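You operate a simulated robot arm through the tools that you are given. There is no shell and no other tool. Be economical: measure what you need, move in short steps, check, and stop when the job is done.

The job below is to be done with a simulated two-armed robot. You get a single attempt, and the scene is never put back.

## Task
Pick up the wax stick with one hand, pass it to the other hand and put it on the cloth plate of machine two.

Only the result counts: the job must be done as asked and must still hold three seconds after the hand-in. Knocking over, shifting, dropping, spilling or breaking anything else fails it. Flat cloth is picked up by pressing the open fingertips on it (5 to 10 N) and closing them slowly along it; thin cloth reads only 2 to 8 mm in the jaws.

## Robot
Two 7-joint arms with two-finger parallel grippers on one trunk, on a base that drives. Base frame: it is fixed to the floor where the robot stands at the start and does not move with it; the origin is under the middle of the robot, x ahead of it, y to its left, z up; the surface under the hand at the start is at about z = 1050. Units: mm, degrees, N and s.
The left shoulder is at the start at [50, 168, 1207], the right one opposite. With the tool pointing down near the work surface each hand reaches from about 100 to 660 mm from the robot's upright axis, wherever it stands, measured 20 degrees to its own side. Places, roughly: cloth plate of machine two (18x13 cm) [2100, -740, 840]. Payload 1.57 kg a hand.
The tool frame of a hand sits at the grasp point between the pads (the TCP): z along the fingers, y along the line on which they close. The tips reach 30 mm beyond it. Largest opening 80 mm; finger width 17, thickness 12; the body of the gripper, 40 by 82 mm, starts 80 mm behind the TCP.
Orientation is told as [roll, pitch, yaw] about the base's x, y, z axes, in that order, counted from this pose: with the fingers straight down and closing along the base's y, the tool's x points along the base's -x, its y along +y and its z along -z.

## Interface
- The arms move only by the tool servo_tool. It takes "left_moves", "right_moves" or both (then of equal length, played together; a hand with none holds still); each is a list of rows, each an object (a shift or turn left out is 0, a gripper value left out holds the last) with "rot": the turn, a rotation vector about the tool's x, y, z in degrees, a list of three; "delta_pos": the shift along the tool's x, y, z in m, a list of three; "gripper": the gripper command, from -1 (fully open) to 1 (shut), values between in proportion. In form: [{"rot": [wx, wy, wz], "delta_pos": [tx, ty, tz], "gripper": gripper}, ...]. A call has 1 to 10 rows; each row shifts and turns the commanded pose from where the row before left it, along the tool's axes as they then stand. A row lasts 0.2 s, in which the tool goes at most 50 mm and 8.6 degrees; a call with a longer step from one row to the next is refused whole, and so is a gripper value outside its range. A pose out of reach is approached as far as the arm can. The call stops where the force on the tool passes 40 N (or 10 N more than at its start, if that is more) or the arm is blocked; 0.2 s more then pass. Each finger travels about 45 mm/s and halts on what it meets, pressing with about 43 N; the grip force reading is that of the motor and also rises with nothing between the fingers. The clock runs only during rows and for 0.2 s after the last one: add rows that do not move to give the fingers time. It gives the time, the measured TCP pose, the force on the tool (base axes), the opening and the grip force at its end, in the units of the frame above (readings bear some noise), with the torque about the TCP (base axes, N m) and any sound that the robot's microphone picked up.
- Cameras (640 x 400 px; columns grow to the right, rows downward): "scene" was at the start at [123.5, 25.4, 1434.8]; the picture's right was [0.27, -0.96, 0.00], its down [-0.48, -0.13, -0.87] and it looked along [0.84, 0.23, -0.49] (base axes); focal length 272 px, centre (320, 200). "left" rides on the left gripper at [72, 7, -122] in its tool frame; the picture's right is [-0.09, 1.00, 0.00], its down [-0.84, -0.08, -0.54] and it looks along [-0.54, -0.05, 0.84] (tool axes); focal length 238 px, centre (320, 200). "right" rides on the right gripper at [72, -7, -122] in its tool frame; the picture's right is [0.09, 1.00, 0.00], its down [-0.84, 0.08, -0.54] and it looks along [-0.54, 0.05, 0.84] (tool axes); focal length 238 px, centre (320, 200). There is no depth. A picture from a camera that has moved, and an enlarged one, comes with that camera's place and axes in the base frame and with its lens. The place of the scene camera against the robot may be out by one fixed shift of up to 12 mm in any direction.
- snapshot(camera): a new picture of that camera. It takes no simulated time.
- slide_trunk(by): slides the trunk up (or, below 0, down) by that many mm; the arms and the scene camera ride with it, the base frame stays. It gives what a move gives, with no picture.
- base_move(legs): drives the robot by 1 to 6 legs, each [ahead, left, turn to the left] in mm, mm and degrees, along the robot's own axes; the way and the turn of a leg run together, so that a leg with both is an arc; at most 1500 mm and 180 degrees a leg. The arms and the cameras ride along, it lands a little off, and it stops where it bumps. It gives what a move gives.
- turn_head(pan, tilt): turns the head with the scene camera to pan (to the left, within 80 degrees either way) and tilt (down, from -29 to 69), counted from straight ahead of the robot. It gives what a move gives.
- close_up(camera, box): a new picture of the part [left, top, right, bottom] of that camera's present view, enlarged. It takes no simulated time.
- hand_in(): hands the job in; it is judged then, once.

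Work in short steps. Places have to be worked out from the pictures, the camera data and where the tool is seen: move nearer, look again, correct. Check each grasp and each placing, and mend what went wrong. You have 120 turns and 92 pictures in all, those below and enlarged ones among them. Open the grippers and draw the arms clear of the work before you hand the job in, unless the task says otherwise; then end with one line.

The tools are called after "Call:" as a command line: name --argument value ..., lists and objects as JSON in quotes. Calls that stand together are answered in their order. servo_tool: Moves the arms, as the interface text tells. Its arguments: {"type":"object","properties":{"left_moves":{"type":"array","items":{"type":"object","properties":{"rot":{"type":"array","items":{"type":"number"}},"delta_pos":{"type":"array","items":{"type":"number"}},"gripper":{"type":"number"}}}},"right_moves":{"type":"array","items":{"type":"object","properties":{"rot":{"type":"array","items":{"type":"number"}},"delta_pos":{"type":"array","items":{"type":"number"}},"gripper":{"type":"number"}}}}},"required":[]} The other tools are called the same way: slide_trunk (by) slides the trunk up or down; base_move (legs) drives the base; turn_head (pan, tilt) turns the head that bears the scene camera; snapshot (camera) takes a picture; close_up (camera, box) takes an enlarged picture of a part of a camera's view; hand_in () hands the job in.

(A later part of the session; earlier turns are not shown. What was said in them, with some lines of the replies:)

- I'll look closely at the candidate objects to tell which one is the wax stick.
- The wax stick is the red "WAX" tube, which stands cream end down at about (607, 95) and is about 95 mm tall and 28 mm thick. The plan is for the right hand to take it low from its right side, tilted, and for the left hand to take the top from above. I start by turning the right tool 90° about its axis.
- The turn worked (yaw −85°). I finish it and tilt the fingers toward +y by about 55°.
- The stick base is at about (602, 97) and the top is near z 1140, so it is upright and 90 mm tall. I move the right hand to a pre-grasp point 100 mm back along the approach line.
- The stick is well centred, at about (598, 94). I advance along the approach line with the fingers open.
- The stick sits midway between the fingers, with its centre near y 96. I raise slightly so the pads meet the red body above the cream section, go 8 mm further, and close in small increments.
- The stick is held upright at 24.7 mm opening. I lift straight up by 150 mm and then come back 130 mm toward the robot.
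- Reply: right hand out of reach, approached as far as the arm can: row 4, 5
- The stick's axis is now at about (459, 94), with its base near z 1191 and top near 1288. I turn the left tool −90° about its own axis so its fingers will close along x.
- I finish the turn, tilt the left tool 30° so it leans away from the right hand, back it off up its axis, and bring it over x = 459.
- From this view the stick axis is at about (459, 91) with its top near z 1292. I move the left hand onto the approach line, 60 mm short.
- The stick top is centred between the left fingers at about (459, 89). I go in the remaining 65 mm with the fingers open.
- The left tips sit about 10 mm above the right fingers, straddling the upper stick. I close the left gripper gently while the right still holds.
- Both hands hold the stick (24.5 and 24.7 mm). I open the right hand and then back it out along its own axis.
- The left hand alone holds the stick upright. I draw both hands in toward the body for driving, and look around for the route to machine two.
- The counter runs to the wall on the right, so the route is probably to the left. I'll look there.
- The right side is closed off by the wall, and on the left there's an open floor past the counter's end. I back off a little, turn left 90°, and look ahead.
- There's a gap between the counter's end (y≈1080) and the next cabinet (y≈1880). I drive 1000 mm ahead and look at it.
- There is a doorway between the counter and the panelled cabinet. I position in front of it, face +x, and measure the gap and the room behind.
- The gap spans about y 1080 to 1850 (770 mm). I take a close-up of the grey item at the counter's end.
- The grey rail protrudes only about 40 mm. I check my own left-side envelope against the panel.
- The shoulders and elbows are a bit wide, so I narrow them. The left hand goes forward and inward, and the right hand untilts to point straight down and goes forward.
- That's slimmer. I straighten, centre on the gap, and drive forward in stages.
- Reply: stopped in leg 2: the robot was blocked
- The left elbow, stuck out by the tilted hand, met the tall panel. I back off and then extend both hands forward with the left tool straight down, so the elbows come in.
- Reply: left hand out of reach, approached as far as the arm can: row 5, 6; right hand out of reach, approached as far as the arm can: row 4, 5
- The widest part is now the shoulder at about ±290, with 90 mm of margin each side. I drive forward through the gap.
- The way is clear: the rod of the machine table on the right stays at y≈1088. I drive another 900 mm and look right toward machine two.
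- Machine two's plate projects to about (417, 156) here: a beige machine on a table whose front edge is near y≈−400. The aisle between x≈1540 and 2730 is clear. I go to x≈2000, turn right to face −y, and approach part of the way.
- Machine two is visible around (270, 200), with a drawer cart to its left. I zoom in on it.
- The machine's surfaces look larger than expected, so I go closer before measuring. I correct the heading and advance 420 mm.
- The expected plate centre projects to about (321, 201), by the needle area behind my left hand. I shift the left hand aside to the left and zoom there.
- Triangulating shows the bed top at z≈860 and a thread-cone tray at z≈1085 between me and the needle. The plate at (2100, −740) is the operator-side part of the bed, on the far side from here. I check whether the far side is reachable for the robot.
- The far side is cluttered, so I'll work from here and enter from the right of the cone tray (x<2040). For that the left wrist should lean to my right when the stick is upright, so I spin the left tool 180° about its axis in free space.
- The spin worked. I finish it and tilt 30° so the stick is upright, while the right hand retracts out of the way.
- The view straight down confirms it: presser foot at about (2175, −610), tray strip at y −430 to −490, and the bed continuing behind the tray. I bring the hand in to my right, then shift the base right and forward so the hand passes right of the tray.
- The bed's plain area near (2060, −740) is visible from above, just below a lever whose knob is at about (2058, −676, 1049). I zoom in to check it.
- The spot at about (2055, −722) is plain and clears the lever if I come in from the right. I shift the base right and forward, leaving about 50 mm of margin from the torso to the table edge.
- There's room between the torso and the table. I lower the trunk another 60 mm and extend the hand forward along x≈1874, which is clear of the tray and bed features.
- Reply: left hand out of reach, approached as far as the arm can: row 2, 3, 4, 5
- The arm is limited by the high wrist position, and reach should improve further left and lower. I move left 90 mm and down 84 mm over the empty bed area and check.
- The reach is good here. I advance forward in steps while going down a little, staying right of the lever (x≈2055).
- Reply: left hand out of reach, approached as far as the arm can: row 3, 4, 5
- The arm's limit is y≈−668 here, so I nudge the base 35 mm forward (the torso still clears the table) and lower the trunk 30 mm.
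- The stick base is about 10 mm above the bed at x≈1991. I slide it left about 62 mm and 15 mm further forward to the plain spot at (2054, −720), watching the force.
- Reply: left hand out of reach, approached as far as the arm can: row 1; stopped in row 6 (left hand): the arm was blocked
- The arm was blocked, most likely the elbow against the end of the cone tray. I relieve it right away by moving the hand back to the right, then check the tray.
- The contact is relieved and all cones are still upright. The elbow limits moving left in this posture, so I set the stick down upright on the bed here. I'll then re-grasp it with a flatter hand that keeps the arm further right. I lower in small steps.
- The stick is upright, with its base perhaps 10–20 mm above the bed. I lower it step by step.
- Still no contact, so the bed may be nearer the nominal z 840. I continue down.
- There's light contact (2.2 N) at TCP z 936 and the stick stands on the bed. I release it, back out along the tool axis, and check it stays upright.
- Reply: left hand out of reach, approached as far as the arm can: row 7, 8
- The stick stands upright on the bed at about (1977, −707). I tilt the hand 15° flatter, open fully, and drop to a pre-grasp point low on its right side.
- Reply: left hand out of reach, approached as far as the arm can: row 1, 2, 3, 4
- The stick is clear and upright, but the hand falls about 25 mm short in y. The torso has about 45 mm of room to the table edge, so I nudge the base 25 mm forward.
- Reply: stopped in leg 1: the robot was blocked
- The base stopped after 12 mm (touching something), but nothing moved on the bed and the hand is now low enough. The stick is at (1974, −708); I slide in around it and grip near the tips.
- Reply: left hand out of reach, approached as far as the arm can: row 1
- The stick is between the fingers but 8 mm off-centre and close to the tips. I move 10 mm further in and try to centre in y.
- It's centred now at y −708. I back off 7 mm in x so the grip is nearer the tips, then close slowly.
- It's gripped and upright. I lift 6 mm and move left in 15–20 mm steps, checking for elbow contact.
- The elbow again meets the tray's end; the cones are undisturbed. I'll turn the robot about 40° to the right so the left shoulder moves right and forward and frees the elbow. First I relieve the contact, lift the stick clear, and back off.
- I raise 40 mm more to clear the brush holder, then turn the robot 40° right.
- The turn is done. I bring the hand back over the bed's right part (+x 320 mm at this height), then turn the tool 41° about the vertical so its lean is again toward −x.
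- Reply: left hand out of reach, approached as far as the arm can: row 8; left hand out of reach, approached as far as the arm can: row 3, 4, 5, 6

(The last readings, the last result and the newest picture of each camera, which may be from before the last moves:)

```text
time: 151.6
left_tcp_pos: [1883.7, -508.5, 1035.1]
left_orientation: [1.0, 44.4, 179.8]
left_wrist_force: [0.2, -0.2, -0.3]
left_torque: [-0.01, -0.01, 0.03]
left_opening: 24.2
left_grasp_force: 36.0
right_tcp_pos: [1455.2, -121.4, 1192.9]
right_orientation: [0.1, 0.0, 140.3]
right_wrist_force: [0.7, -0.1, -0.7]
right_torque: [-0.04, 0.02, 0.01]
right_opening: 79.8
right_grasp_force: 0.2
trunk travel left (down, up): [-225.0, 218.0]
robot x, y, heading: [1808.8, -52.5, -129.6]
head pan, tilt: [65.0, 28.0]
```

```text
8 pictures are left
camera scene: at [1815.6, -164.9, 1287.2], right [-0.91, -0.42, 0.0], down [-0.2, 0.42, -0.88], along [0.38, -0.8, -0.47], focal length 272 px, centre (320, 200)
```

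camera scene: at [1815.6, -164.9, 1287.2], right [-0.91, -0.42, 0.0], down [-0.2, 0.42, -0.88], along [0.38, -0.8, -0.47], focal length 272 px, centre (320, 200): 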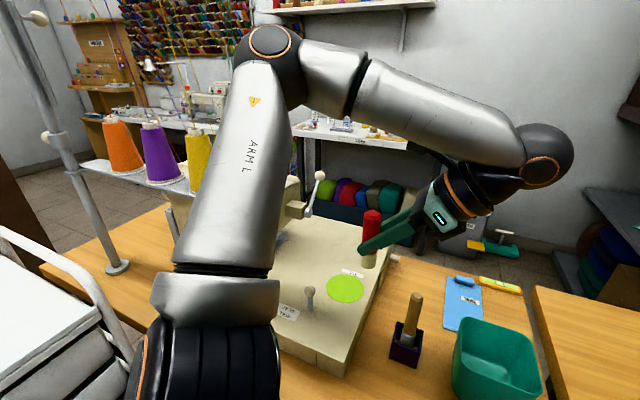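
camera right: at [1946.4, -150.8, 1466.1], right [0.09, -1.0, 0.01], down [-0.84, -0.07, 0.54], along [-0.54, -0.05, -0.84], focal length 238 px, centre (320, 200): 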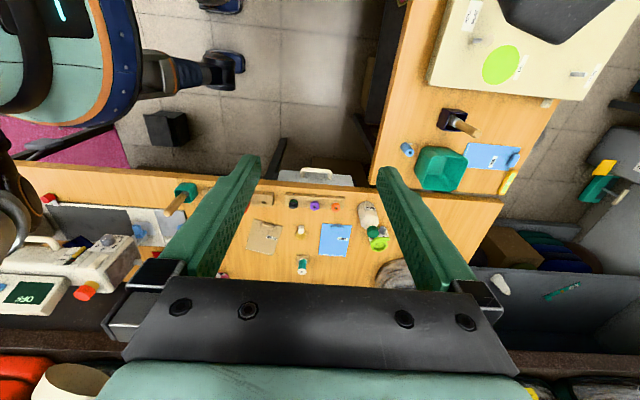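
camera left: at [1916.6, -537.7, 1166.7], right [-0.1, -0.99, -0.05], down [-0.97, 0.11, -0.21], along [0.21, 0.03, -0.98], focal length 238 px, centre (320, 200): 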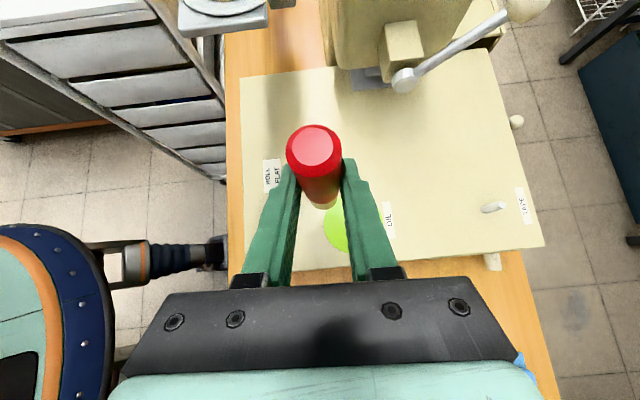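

The elbow now sits up and above the tray level, a better posture. I extend the hand forward along x≈1884 and down a little, and re-check.

Call:
servo_tool --left_moves '[{"delta_pos": [0, 0.035, 0]}, {"delta_pos": [0, 0.035, 0]}, {"delta_pos": [0, 0.035, 0]}, {"delta_pos": [-0.01, 0.035, 0.01]}, {"delta_pos": [-0.01, 0.035, 0.01]}, {"delta_pos": [-0.01, 0.03, 0.01]}, {}]'

Call:
snapshot --camera "scene"

```text
time: 153.2
left_tcp_pos: [1871.4, -710.2, 982.1]
left_orientation: [0.9, 44.4, 179.8]
left_wrist_force: [0.7, 0.5, -1.0]
left_torque: [-0.01, 0.03, 0.02]
left_opening: 24.6
left_grasp_force: 36.2
left hand out of reach, approached as far as the arm can: row 1, 2
right_tcp_pos: [1455.0, -120.6, 1192.8]
right_orientation: [0.2, 0.1, 140.3]
right_wrist_force: [0.0, 0.0, 0.0]
right_torque: [0.0, 0.02, 0.0]
right_opening: 79.9
right_grasp_force: 0.0
trunk travel left (down, up): [-225.0, 218.0]
robot x, y, heading: [1805.8, -53.1, -129.9]
head pan, tilt: [65.0, 28.0]
```

```text
7 pictures are left
camera scene: at [1815.7, -164.8, 1287.3], right [-0.91, -0.43, 0.0], down [-0.2, 0.42, -0.88], along [0.38, -0.8, -0.47], focal length 272 px, centre (320, 200)
```

scene: 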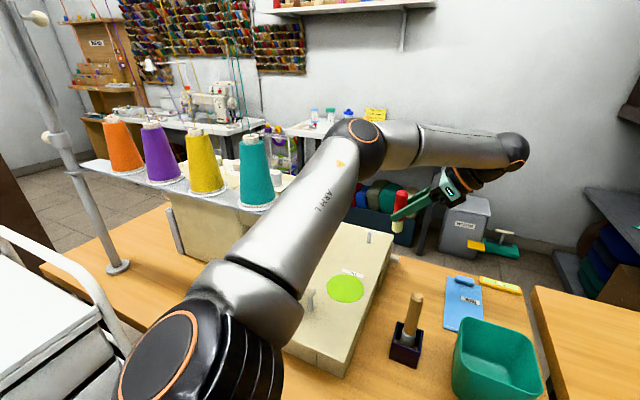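

Now the elbow is well clear of the tray and the reach is ample. I move left and down toward (2037, −728) in two stages.

Call:
servo_tool --left_moves '[{"delta_pos": [0.0156, 0.0036, 0.0314]}, {"delta_pos": [0.0156, 0.0036, 0.0314]}, {"delta_pos": [0.0156, 0.0036, 0.0314]}, {}]'

Call:
servo_tool --left_moves '[{"delta_pos": [0.0156, 0.0036, 0.0314]}, {"delta_pos": [0.0078, 0.0018, 0.0157]}, {}]'

Call:
snapshot --camera "left"

Call:
snapshot --camera "scene"

```text
time: 154.2
left_tcp_pos: [1966.8, -725.6, 946.9]
left_orientation: [0.9, 44.7, 179.7]
left_wrist_force: [0.3, -0.6, 0.0]
left_torque: [0.0, 0.01, 0.01]
left_opening: 24.4
left_grasp_force: 36.0
right_tcp_pos: [1452.8, -122.4, 1191.3]
right_orientation: [0.1, 0.3, 140.3]
right_wrist_force: [-0.9, 0.6, -0.7]
right_torque: [0.01, -0.01, -0.01]
right_opening: 79.8
right_grasp_force: 0.1
trunk travel left (down, up): [-225.0, 218.0]
robot x, y, heading: [1809.1, -56.6, -129.9]
head pan, tilt: [65.0, 28.0]
```

```text
time: 155.2
left_tcp_pos: [1971.6, -740.0, 938.7]
left_orientation: [2.2, 45.8, 176.9]
left_wrist_force: [0.4, -0.5, -0.4]
left_torque: [0.02, 0.02, -0.02]
left_opening: 24.2
left_grasp_force: 36.2
right_tcp_pos: [1438.6, -115.6, 1187.6]
right_orientation: [-0.2, 0.8, 139.3]
right_wrist_force: [-0.6, -0.1, -0.1]
right_torque: [0.0, -0.07, 0.0]
right_opening: 80.0
right_grasp_force: 0.0
trunk travel left (down, up): [-225.0, 218.0]
robot x, y, heading: [1802.1, -59.8, -130.7]
head pan, tilt: [65.0, 28.0]
stopped in row 3 (left hand): the arm was blocked; the commanded pose is now the measured one
```

```text
6 pictures are left
camera left: at [1933.6, -739.8, 1076.1], right [-0.15, -0.99, -0.04], down [-0.96, 0.15, -0.22], along [0.23, 0.0, -0.97], focal length 238 px, centre (320, 200)
```

left: 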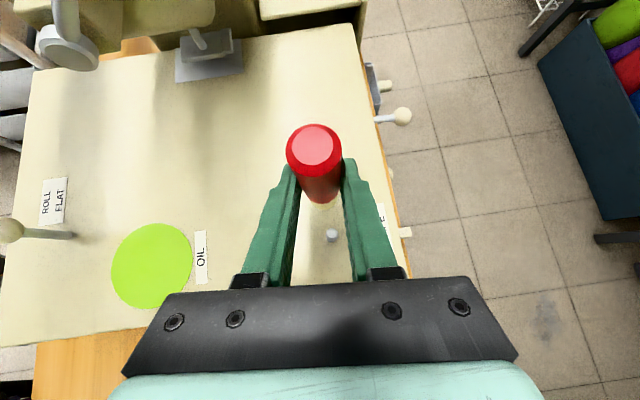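

```text
5 pictures are left
camera scene: at [1797.2, -164.6, 1286.3], right [-0.91, -0.41, -0.01], down [-0.18, 0.43, -0.89], along [0.37, -0.81, -0.46], focal length 272 px, centre (320, 200)
```

scene: 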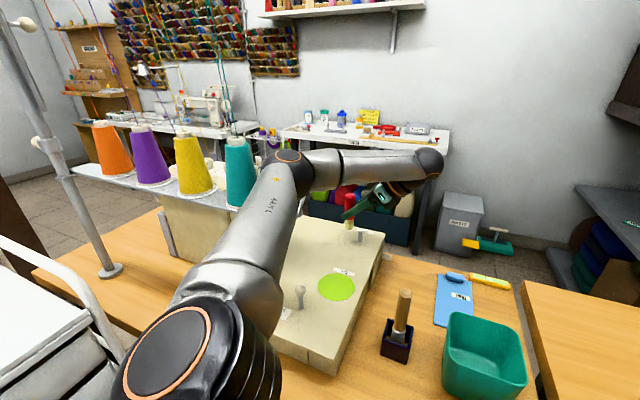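

Blocked again near TCP x≈1985, with the elbow at the tray's end; everything is still standing. Turning the robot a further 30° moves the shoulder another ~85 mm right, so I relieve, lift, and turn.

Call:
servo_tool --left_moves '[{"delta_pos": [-0.02, 0, -0.02]}, {"delta_pos": [-0.01, -0.005, -0.02]}, {"delta_pos": [0.014, -0.015, -0.014]}, {"delta_pos": [0.014, -0.02, -0.014]}, {"delta_pos": [0.014, -0.02, -0.014]}, {"delta_pos": [0.014, -0.02, -0.014]}, {"delta_pos": [0.014, -0.02, -0.014]}, {}]'

Call:
base_move --legs '[[0, 0, -30]]'

```text
time: 157.0
left_tcp_pos: [1933.2, -661.2, 1008.9]
left_orientation: [1.8, 44.8, 177.8]
left_wrist_force: [-0.2, -0.7, 0.1]
left_torque: [0.0, -0.01, -0.02]
left_opening: 24.3
left_grasp_force: 36.4
left hand out of reach, approached as far as the arm can: row 6, 7
right_tcp_pos: [1452.3, -118.5, 1192.4]
right_orientation: [0.2, 0.0, 139.7]
right_wrist_force: [-0.7, -0.4, 0.5]
right_torque: [-0.01, 0.01, 0.04]
right_opening: 79.9
right_grasp_force: 0.1
trunk travel left (down, up): [-225.0, 218.0]
robot x, y, heading: [1805.5, -55.2, -130.3]
head pan, tilt: [65.0, 28.0]
```

```text
time: 158.9
left_tcp_pos: [1604.1, -641.4, 1009.6]
left_orientation: [1.8, 44.8, 147.1]
left_wrist_force: [-0.3, 1.0, -0.1]
left_torque: [-0.02, 0.01, 0.01]
left_opening: 24.5
left_grasp_force: 36.5
right_tcp_pos: [1468.3, 69.6, 1193.0]
right_orientation: [0.2, 0.0, 109.1]
right_wrist_force: [0.6, 0.7, -0.2]
right_torque: [0.01, 0.0, 0.0]
right_opening: 80.0
right_grasp_force: 0.0
trunk travel left (down, up): [-225.0, 218.0]
robot x, y, heading: [1808.1, -54.7, -161.0]
head pan, tilt: [65.0, 28.0]
```

I bring the hand back over the bed's right edge and re-align its yaw.

Call:
servo_tool --left_moves '[{"delta_pos": [0.0262, -0.0139, 0.0262]}, {"delta_pos": [0.0262, -0.0139, 0.0262]}, {"delta_pos": [0.0262, -0.0139, 0.0262]}, {"delta_pos": [0.0262, -0.0139, 0.0262]}, {"delta_pos": [0.0262, -0.0139, 0.0262]}, {"delta_pos": [0.0262, -0.0139, 0.0262]}, {}]'

Call:
servo_tool --left_moves '[{"rot": [5.75, 0, -5.75]}, {"rot": [5.75, 0, -5.75]}, {"rot": [5.75, 0, -5.75]}, {"rot": [5.75, 0, -5.75]}, {}]'

Call:
turn_head --pan 80 --tilt 28

Call:
snapshot --camera "scene"

```text
time: 160.5
left_tcp_pos: [1729.3, -755.6, 944.5]
left_orientation: [1.7, 44.8, 147.3]
left_wrist_force: [-0.3, 0.0, -0.3]
left_torque: [0.05, 0.01, -0.02]
left_opening: 24.2
left_grasp_force: 36.0
left hand out of reach, approached as far as the arm can: row 1, 2, 3, 4, 5, 6
right_tcp_pos: [1468.0, 70.1, 1193.0]
right_orientation: [0.2, 0.1, 109.1]
right_wrist_force: [-0.5, -0.3, -0.2]
right_torque: [0.04, -0.03, 0.01]
right_opening: 80.2
right_grasp_force: 0.2
trunk travel left (down, up): [-225.0, 218.0]
robot x, y, heading: [1803.9, -53.6, -160.8]
head pan, tilt: [65.0, 28.0]
```

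```text
time: 161.7
left_tcp_pos: [1729.3, -761.1, 943.5]
left_orientation: [1.3, 44.2, 179.6]
left_wrist_force: [-0.6, -0.6, -1.3]
left_torque: [0.01, 0.06, -0.01]
left_opening: 24.1
left_grasp_force: 36.0
left hand out of reach, approached as far as the arm can: row 4
right_tcp_pos: [1468.3, 70.1, 1193.8]
right_orientation: [0.2, 0.2, 109.1]
right_wrist_force: [-0.8, -0.2, -0.2]
right_torque: [0.01, -0.02, -0.02]
right_opening: 80.0
right_grasp_force: 0.1
trunk travel left (down, up): [-225.0, 218.0]
robot x, y, heading: [1805.5, -54.4, -160.8]
head pan, tilt: [65.0, 28.0]
```

```text
time: 162.5
left_tcp_pos: [1729.6, -760.4, 941.1]
left_orientation: [1.4, 44.2, 179.3]
left_wrist_force: [0.0, -0.1, 0.3]
left_torque: [-0.01, -0.01, 0.01]
left_opening: 24.6
left_grasp_force: 35.5
right_tcp_pos: [1468.3, 71.6, 1192.3]
right_orientation: [0.2, 0.1, 109.1]
right_wrist_force: [0.1, -0.4, 0.3]
right_torque: [-0.01, 0.01, -0.04]
right_opening: 80.1
right_grasp_force: 0.1
trunk travel left (down, up): [-225.0, 218.0]
robot x, y, heading: [1808.3, -49.1, -161.0]
head pan, tilt: [80.0, 28.0]
```

```text
4 pictures are left
camera scene: at [1777.7, -155.2, 1287.2], right [-0.99, -0.16, 0.0], down [-0.07, 0.46, -0.88], along [0.14, -0.87, -0.47], focal length 272 px, centre (320, 200)
```

scene: 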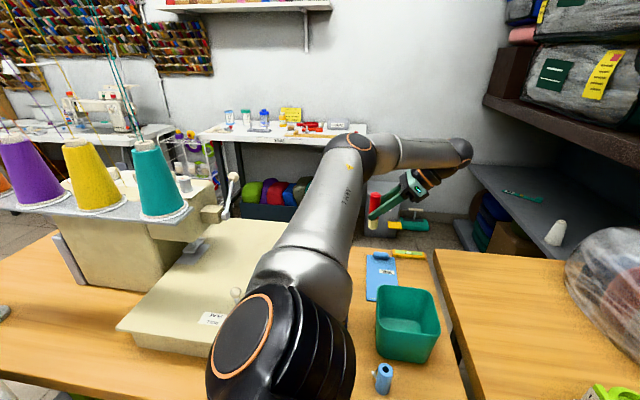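

The elbow is now far right of the tray. I raise 40 mm, shift back to y≈−725 (clear of the TAPE pin), and move left toward the bed.

Call:
servo_tool --left_moves '[{"delta_pos": [0.028, -0.018, -0.028]}, {"delta_pos": [0, -0.015, 0]}, {"delta_pos": [0.0283, 0, 0.0283]}, {"delta_pos": [0.0283, 0, 0.0283]}, {"delta_pos": [0.0283, 0, 0.0283]}, {"delta_pos": [0.0283, 0, 0.0283]}, {"delta_pos": [0.0283, 0, 0.0283]}, {}]'

```text
time: 164.3
left_tcp_pos: [1854.2, -815.1, 946.4]
left_orientation: [1.3, 44.1, 179.4]
left_wrist_force: [-0.1, 0.4, -0.6]
left_torque: [0.04, -0.04, 0.02]
left_opening: 24.4
left_grasp_force: 36.3
left hand out of reach, approached as far as the arm can: row 1, 2, 3, 4, 5, 6, 7
right_tcp_pos: [1467.2, 68.8, 1192.8]
right_orientation: [0.2, 0.2, 109.1]
right_wrist_force: [-0.1, 0.5, -0.4]
right_torque: [0.02, 0.02, 0.01]
right_opening: 79.9
right_grasp_force: 0.0
trunk travel left (down, up): [-225.0, 218.0]
robot x, y, heading: [1808.3, -52.5, -161.0]
head pan, tilt: [80.0, 28.0]
```

In this posture the arm is only comfortable further out: it sits at y −815. So I shift the base 85 mm in +y, which brings the hand to y≈−730.

Call:
base_move --legs '[[-28, -80, 0]]'

Call:
servo_tool --left_moves '[{"delta_pos": [0.02, 0, -0.005]}, {"delta_pos": [0.02, 0, 0.015]}, {}]'

```text
time: 165.7
left_tcp_pos: [1857.4, -731.2, 945.7]
left_orientation: [1.4, 44.2, 179.5]
left_wrist_force: [-0.5, -0.3, 0.1]
left_torque: [0.01, -0.01, -0.01]
left_opening: 24.2
left_grasp_force: 36.0
right_tcp_pos: [1468.8, 153.9, 1192.6]
right_orientation: [0.3, 0.2, 109.1]
right_wrist_force: [0.1, -0.9, -0.5]
right_torque: [-0.01, 0.02, 0.03]
right_opening: 80.1
right_grasp_force: 0.0
trunk travel left (down, up): [-225.0, 218.0]
robot x, y, heading: [1809.3, 29.5, -160.8]
head pan, tilt: [80.0, 28.0]
```

```text
time: 166.4
left_tcp_pos: [1880.8, -743.2, 966.5]
left_orientation: [1.4, 44.2, 179.6]
left_wrist_force: [0.6, 0.0, -0.3]
left_torque: [-0.01, 0.01, 0.01]
left_opening: 24.2
left_grasp_force: 36.4
left hand out of reach, approached as far as the arm can: row 1, 2
right_tcp_pos: [1469.1, 152.8, 1194.6]
right_orientation: [0.3, 0.1, 109.3]
right_wrist_force: [0.1, 0.1, -0.5]
right_torque: [0.02, 0.01, -0.01]
right_opening: 79.9
right_grasp_force: 0.1
trunk travel left (down, up): [-225.0, 218.0]
robot x, y, heading: [1806.7, 31.6, -160.9]
head pan, tilt: [80.0, 28.0]
```

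Rather than pushing the arm further, I can use the base's rotation. Turning left 12° with this posture sweeps the hand to about (2041, −725) while the elbow stays near x≈1870, far from the tray. The stick base stays about 60 mm above the bed on the way.

Call:
base_move --legs '[[5, 14, 0], [0, 0, 12]]'

Call:
snapshot --camera "left"

```text
time: 168.0
left_tcp_pos: [2040.6, -726.1, 966.4]
left_orientation: [1.3, 44.2, -168.4]
left_wrist_force: [0.3, 0.0, 0.1]
left_torque: [0.0, 0.03, -0.01]
left_opening: 24.2
left_grasp_force: 36.1
right_tcp_pos: [1449.0, 64.9, 1192.9]
right_orientation: [0.1, 0.1, 121.3]
right_wrist_force: [-0.2, 0.7, -0.2]
right_torque: [-0.01, 0.01, 0.02]
right_opening: 79.9
right_grasp_force: 0.1
trunk travel left (down, up): [-225.0, 218.0]
robot x, y, heading: [1803.4, 12.2, -148.7]
head pan, tilt: [80.0, 28.0]
```

```text
3 pictures are left
camera left: at [2008.4, -737.2, 1104.0], right [0.12, -0.99, -0.05], down [-0.97, -0.11, -0.2], along [0.19, 0.07, -0.98], focal length 238 px, centre (320, 200)
```

left: 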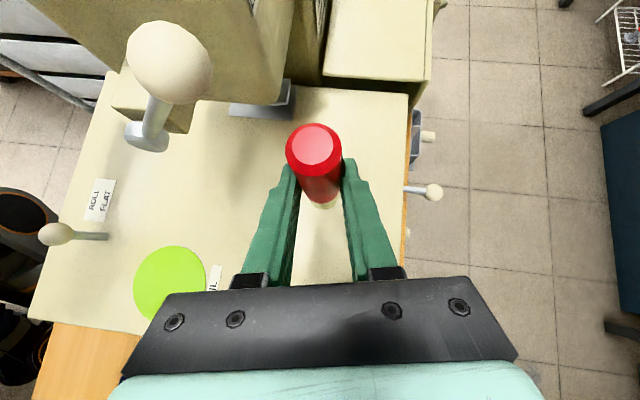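

The stick is over the plain corner of the plate at about (2057, −723), and everything is clear. I lower with the trunk by 55 mm, which keeps the arm posture.

Call:
slide_trunk --by -55

Call:
slide_trunk --by -4

```text
time: 169.0
left_tcp_pos: [2040.5, -726.2, 912.0]
left_orientation: [1.4, 44.2, -168.4]
left_wrist_force: [0.3, 0.3, 0.9]
left_torque: [0.01, -0.02, 0.0]
left_opening: 24.6
left_grasp_force: 36.6
right_tcp_pos: [1450.3, 63.2, 1137.9]
right_orientation: [0.4, 0.1, 121.4]
right_wrist_force: [0.4, 0.0, 0.2]
right_torque: [-0.03, 0.03, 0.0]
right_opening: 80.1
right_grasp_force: 0.0
trunk travel left (down, up): [-170.0, 273.0]
robot x, y, heading: [1802.6, 12.3, -148.9]
head pan, tilt: [80.0, 28.0]
```

```text
time: 169.5
left_tcp_pos: [2039.8, -724.7, 908.4]
left_orientation: [1.3, 44.2, -168.4]
left_wrist_force: [-0.9, -0.9, -1.3]
left_torque: [-0.02, 0.02, 0.05]
left_opening: 24.3
left_grasp_force: 36.2
right_tcp_pos: [1450.8, 64.3, 1134.3]
right_orientation: [0.4, 0.1, 121.4]
right_wrist_force: [-0.7, -0.3, 0.6]
right_torque: [0.03, -0.01, 0.01]
right_opening: 79.9
right_grasp_force: 0.1
trunk travel left (down, up): [-166.0, 277.0]
robot x, y, heading: [1804.0, 12.6, -148.6]
head pan, tilt: [80.0, 28.0]
```

The base is near the contact height of 905.6, so I trim the 0.9° tilt and lower in 1.5 mm steps until a force shows.

Call:
servo_tool --left_moves '[{"rot": [0, 0.9, 0]}, {}]'

Call:
slide_trunk --by -1.5

Call:
slide_trunk --by -1.5

```text
time: 170.1
left_tcp_pos: [2040.2, -725.9, 907.9]
left_orientation: [1.4, 45.2, -168.3]
left_wrist_force: [-0.2, 0.0, -0.3]
left_torque: [-0.01, 0.03, -0.01]
left_opening: 24.3
left_grasp_force: 36.5
right_tcp_pos: [1449.9, 64.6, 1134.1]
right_orientation: [0.3, 0.1, 121.3]
right_wrist_force: [-1.5, -0.6, -0.9]
right_torque: [0.02, -0.01, 0.0]
right_opening: 80.1
right_grasp_force: 0.1
trunk travel left (down, up): [-166.0, 277.0]
robot x, y, heading: [1806.3, 14.5, -148.6]
head pan, tilt: [80.0, 28.0]
```

```text
time: 170.6
left_tcp_pos: [2039.1, -726.0, 907.1]
left_orientation: [1.4, 45.0, -168.5]
left_wrist_force: [-0.3, -0.4, -0.1]
left_torque: [0.0, -0.01, -0.02]
left_opening: 24.1
left_grasp_force: 36.1
right_tcp_pos: [1450.1, 63.9, 1132.8]
right_orientation: [0.3, 0.1, 121.4]
right_wrist_force: [-0.4, 0.2, -0.4]
right_torque: [0.03, 0.01, -0.04]
right_opening: 79.7
right_grasp_force: 0.0
trunk travel left (down, up): [-164.0, 278.0]
robot x, y, heading: [1804.5, 14.8, -148.6]
head pan, tilt: [80.0, 28.0]
```

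```text
time: 171.2
left_tcp_pos: [2039.5, -725.7, 904.2]
left_orientation: [1.4, 45.0, -168.4]
left_wrist_force: [0.4, 0.2, -0.5]
left_torque: [0.0, 0.02, 0.0]
left_opening: 24.1
left_grasp_force: 36.4
right_tcp_pos: [1450.2, 63.9, 1131.1]
right_orientation: [0.3, 0.1, 121.3]
right_wrist_force: [-0.2, 0.3, -0.4]
right_torque: [-0.01, 0.07, -0.02]
right_opening: 80.2
right_grasp_force: 0.0
trunk travel left (down, up): [-163.0, 280.0]
robot x, y, heading: [1802.0, 15.0, -148.5]
head pan, tilt: [80.0, 28.0]
```

Call:
slide_trunk --by -1.5

Call:
slide_trunk --by -1.5

```text
time: 171.7
left_tcp_pos: [2040.8, -724.8, 903.6]
left_orientation: [1.6, 45.0, -168.2]
left_wrist_force: [1.1, -1.4, 7.4]
left_torque: [0.0, -0.11, -0.02]
left_opening: 24.4
left_grasp_force: 36.8
right_tcp_pos: [1450.0, 65.7, 1129.8]
right_orientation: [0.3, 0.2, 121.4]
right_wrist_force: [0.7, 0.8, 0.1]
right_torque: [0.02, 0.03, 0.0]
right_opening: 80.3
right_grasp_force: 0.1
trunk travel left (down, up): [-162.0, 281.0]
robot x, y, heading: [1807.3, 15.8, -148.6]
head pan, tilt: [80.0, 28.0]
```

```text
time: 172.2
left_tcp_pos: [2040.4, -726.4, 903.5]
left_orientation: [1.8, 45.1, -168.1]
left_wrist_force: [3.5, -4.3, 15.9]
left_torque: [-0.11, -0.21, -0.04]
left_opening: 24.4
left_grasp_force: 35.8
right_tcp_pos: [1448.8, 65.3, 1128.8]
right_orientation: [0.2, 0.2, 121.4]
right_wrist_force: [0.5, 0.1, -0.8]
right_torque: [0.02, 0.03, 0.02]
right_opening: 80.2
right_grasp_force: 0.0
trunk travel left (down, up): [-160.0, 283.0]
robot x, y, heading: [1806.0, 15.7, -148.8]
head pan, tilt: [80.0, 28.0]
```

Contact is firm at 16 N. I ease up 1.5 mm, open the gripper gently to full, and withdraw by turning the base right, which moves the fingers back almost exactly along their axis.

Call:
slide_trunk --by 1.5

Call:
servo_tool --left_moves '[{"gripper": 0.3}, {"gripper": 0.1}, {"gripper": -0.2}, {"gripper": -0.6}, {"gripper": -1}, {}, {}, {}]'

Call:
base_move --legs '[[0, 0, -8]]'

Call:
snapshot --camera "left"

```text
time: 172.7
left_tcp_pos: [2040.2, -724.8, 904.2]
left_orientation: [1.5, 45.0, -168.3]
left_wrist_force: [1.3, -3.8, 13.0]
left_torque: [-0.1, -0.13, -0.03]
left_opening: 24.4
left_grasp_force: 36.2
right_tcp_pos: [1450.2, 64.6, 1129.3]
right_orientation: [0.4, 0.1, 121.4]
right_wrist_force: [-0.2, 0.7, 0.0]
right_torque: [0.02, -0.01, 0.01]
right_opening: 79.8
right_grasp_force: 0.1
trunk travel left (down, up): [-162.0, 281.0]
robot x, y, heading: [1807.0, 16.6, -148.7]
head pan, tilt: [80.0, 28.0]
```

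```text
time: 174.5
left_tcp_pos: [2040.5, -725.7, 902.9]
left_orientation: [1.3, 44.9, -168.3]
left_wrist_force: [0.0, -0.3, -0.3]
left_torque: [0.03, 0.02, 0.0]
left_opening: 79.8
left_grasp_force: 0.0
right_tcp_pos: [1450.5, 63.7, 1129.5]
right_orientation: [0.4, 0.1, 121.3]
right_wrist_force: [0.5, 0.3, 0.9]
right_torque: [0.01, 0.02, -0.04]
right_opening: 80.0
right_grasp_force: 0.1
trunk travel left (down, up): [-162.0, 281.0]
robot x, y, heading: [1804.7, 14.5, -148.6]
head pan, tilt: [80.0, 28.0]
```

```text
time: 175.5
left_tcp_pos: [1934.8, -751.3, 903.1]
left_orientation: [1.5, 45.0, -176.3]
left_wrist_force: [0.3, -0.5, 0.0]
left_torque: [-0.01, -0.02, 0.01]
left_opening: 80.0
left_grasp_force: 0.1
right_tcp_pos: [1459.5, 113.7, 1129.3]
right_orientation: [0.3, 0.1, 113.4]
right_wrist_force: [-0.4, 1.0, 0.5]
right_torque: [0.03, 0.02, -0.02]
right_opening: 79.8
right_grasp_force: 0.0
trunk travel left (down, up): [-162.0, 281.0]
robot x, y, heading: [1804.0, 11.4, -156.7]
head pan, tilt: [80.0, 28.0]
```

```text
2 pictures are left
camera left: at [1901.0, -757.8, 1040.1], right [-0.02, -1.0, -0.05], down [-0.98, 0.03, -0.21], along [0.21, 0.04, -0.98], focal length 238 px, centre (320, 200)
```

left: 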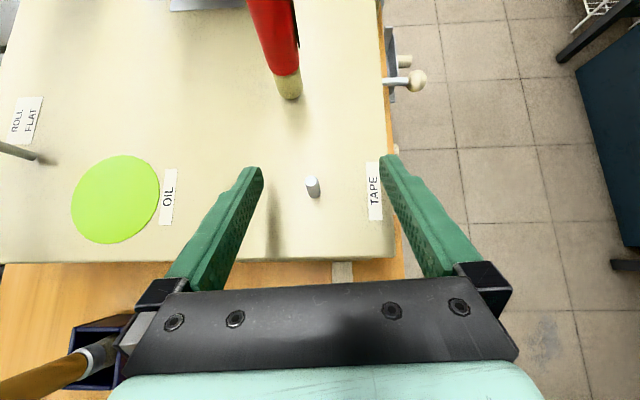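

The stick stands upright on the plate at about (2055, −722). I raise the trunk straight up to lift the hand clear, then turn further away and take a last look.

Call:
slide_trunk --by 160

Call:
base_move --legs '[[-30, -120, 0]]'

Call:
turn_head --pan 78 --tilt 32

Call:
snapshot --camera "scene"

```text
time: 177.3
left_tcp_pos: [1936.5, -751.1, 1063.8]
left_orientation: [1.4, 45.0, -176.4]
left_wrist_force: [-0.2, 0.6, 0.1]
left_torque: [0.01, -0.03, 0.0]
left_opening: 80.1
left_grasp_force: 0.1
right_tcp_pos: [1460.2, 112.0, 1289.9]
right_orientation: [0.1, 0.1, 113.4]
right_wrist_force: [0.3, 0.4, -0.6]
right_torque: [0.02, 0.0, 0.03]
right_opening: 80.0
right_grasp_force: 0.1
trunk travel left (down, up): [-322.0, 121.0]
robot x, y, heading: [1809.2, 13.6, -156.6]
head pan, tilt: [80.0, 28.0]
```

```text
time: 179.0
left_tcp_pos: [1915.6, -630.6, 1065.3]
left_orientation: [1.3, 45.0, -176.4]
left_wrist_force: [-0.2, 0.1, 0.2]
left_torque: [-0.05, 0.0, -0.02]
left_opening: 80.0
left_grasp_force: 0.0
right_tcp_pos: [1441.2, 232.2, 1289.9]
right_orientation: [0.3, 0.2, 113.3]
right_wrist_force: [-0.4, 0.2, -0.2]
right_torque: [-0.01, 0.03, 0.03]
right_opening: 79.9
right_grasp_force: 0.0
trunk travel left (down, up): [-322.0, 121.0]
robot x, y, heading: [1787.1, 134.9, -156.9]
head pan, tilt: [80.0, 28.0]
```

```text
time: 179.7
left_tcp_pos: [1916.0, -632.5, 1062.4]
left_orientation: [1.4, 45.0, -176.5]
left_wrist_force: [0.0, -1.4, -0.5]
left_torque: [-0.02, 0.0, -0.01]
left_opening: 80.0
left_grasp_force: 0.0
right_tcp_pos: [1441.4, 231.9, 1289.5]
right_orientation: [0.4, 0.1, 113.4]
right_wrist_force: [1.4, -0.6, -0.2]
right_torque: [-0.01, -0.04, 0.0]
right_opening: 80.1
right_grasp_force: 0.1
trunk travel left (down, up): [-322.0, 121.0]
robot x, y, heading: [1786.8, 133.7, -156.8]
head pan, tilt: [78.0, 32.0]
```

```text
1 pictures are left
camera scene: at [1763.2, 31.4, 1377.4], right [-0.98, -0.2, 0.0], down [-0.1, 0.52, -0.85], along [0.17, -0.83, -0.53], focal length 272 px, centre (320, 200)
```

scene: 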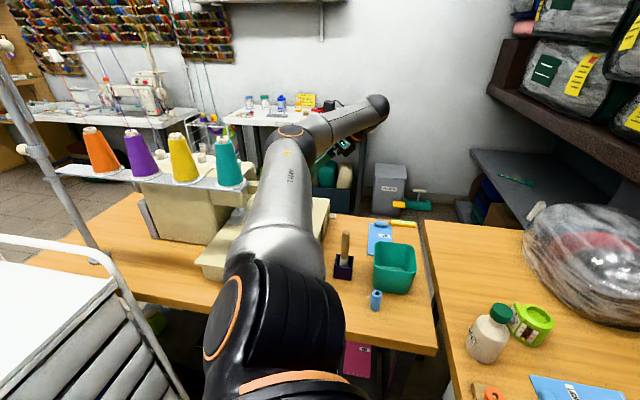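

Everything on the table is in place. I back the robot off another 300 mm to draw the arm clear, then take the last picture.

Call:
base_move --legs '[[-118, -276, 0]]'

Call:
turn_head --pan 50 --tilt 30

Call:
close_up --camera "left" --box '[200, 0, 640, 275]'

```text
time: 182.8
left_tcp_pos: [1919.3, -332.9, 1062.4]
left_orientation: [1.4, 45.1, -175.9]
left_wrist_force: [-0.4, -0.4, 0.5]
left_torque: [0.02, -0.04, 0.01]
left_opening: 80.1
left_grasp_force: 0.1
right_tcp_pos: [1438.0, 528.5, 1290.4]
right_orientation: [0.2, 0.1, 113.8]
right_wrist_force: [0.0, 0.2, -0.2]
right_torque: [0.02, 0.01, 0.01]
right_opening: 80.1
right_grasp_force: 0.1
trunk travel left (down, up): [-322.0, 121.0]
robot x, y, heading: [1786.5, 433.2, -156.2]
head pan, tilt: [78.0, 32.0]
stopped in leg 1: the robot was blocked; the commanded pose is now the measured one
```

```text
time: 183.8
left_tcp_pos: [1917.5, -331.5, 1063.3]
left_orientation: [1.3, 45.1, -175.8]
left_wrist_force: [0.0, 1.4, -0.1]
left_torque: [0.02, 0.01, -0.02]
left_opening: 79.7
left_grasp_force: 0.0
right_tcp_pos: [1437.0, 528.4, 1289.1]
right_orientation: [0.3, 0.1, 113.9]
right_wrist_force: [0.7, 0.1, 0.2]
right_torque: [0.01, -0.03, -0.01]
right_opening: 80.3
right_grasp_force: 0.0
trunk travel left (down, up): [-322.0, 121.0]
robot x, y, heading: [1784.7, 431.2, -156.3]
head pan, tilt: [50.0, 30.0]
```

```text
1.45 times, centred on (420, 138) of left
camera zoom: at [1883.9, -339.1, 1200.1], right [-0.01, -1.0, -0.05], down [-0.98, 0.02, -0.21], along [0.21, 0.05, -0.98], focal length 347 px, centre (174, 291)
```

zoom: 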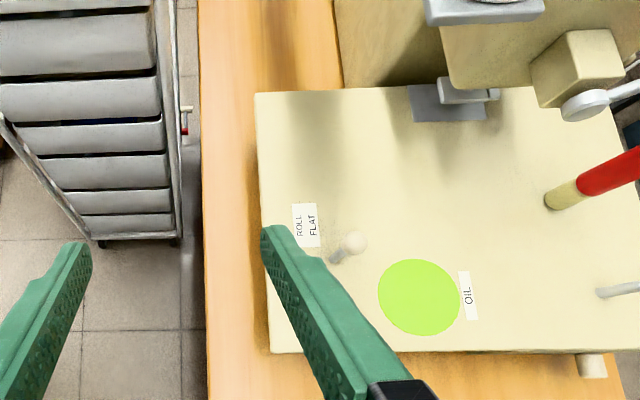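

The stick stands upright on the plate. The last drive ended in a light touch right at its end, so I ease away from that contact before handing in.

Call:
base_move --legs '[[-25, 43, 0]]'

```text
time: 184.8
left_tcp_pos: [1958.9, -361.7, 1064.2]
left_orientation: [1.4, 45.0, -175.9]
left_wrist_force: [0.4, -0.5, 0.0]
left_torque: [0.01, 0.01, -0.01]
left_opening: 79.9
left_grasp_force: 0.0
right_tcp_pos: [1477.5, 499.8, 1289.4]
right_orientation: [0.4, 0.2, 113.8]
right_wrist_force: [0.0, 0.0, 0.6]
right_torque: [0.0, 0.03, -0.02]
right_opening: 79.8
right_grasp_force: 0.0
trunk travel left (down, up): [-322.0, 121.0]
robot x, y, heading: [1825.5, 402.5, -156.3]
head pan, tilt: [50.0, 30.0]
```

Both grippers are open and clear, and the stick stands upright on the plate, so I hand in.

Call:
hand_in

```text
The job is handed in.
```

The right hand picked up the wax stick and passed it to the left, which stood it upright on machine two's bed at about (2055, −722), inside my estimate of the cloth plate area (its edges aren't marked). Along the way the left arm was blocked a few times, once by the tall panel and otherwise apparently by the cone tray, and the base twice. The cones and tabletop items were in place in my last view, but I had no picture left to check the final light touch near machine one.
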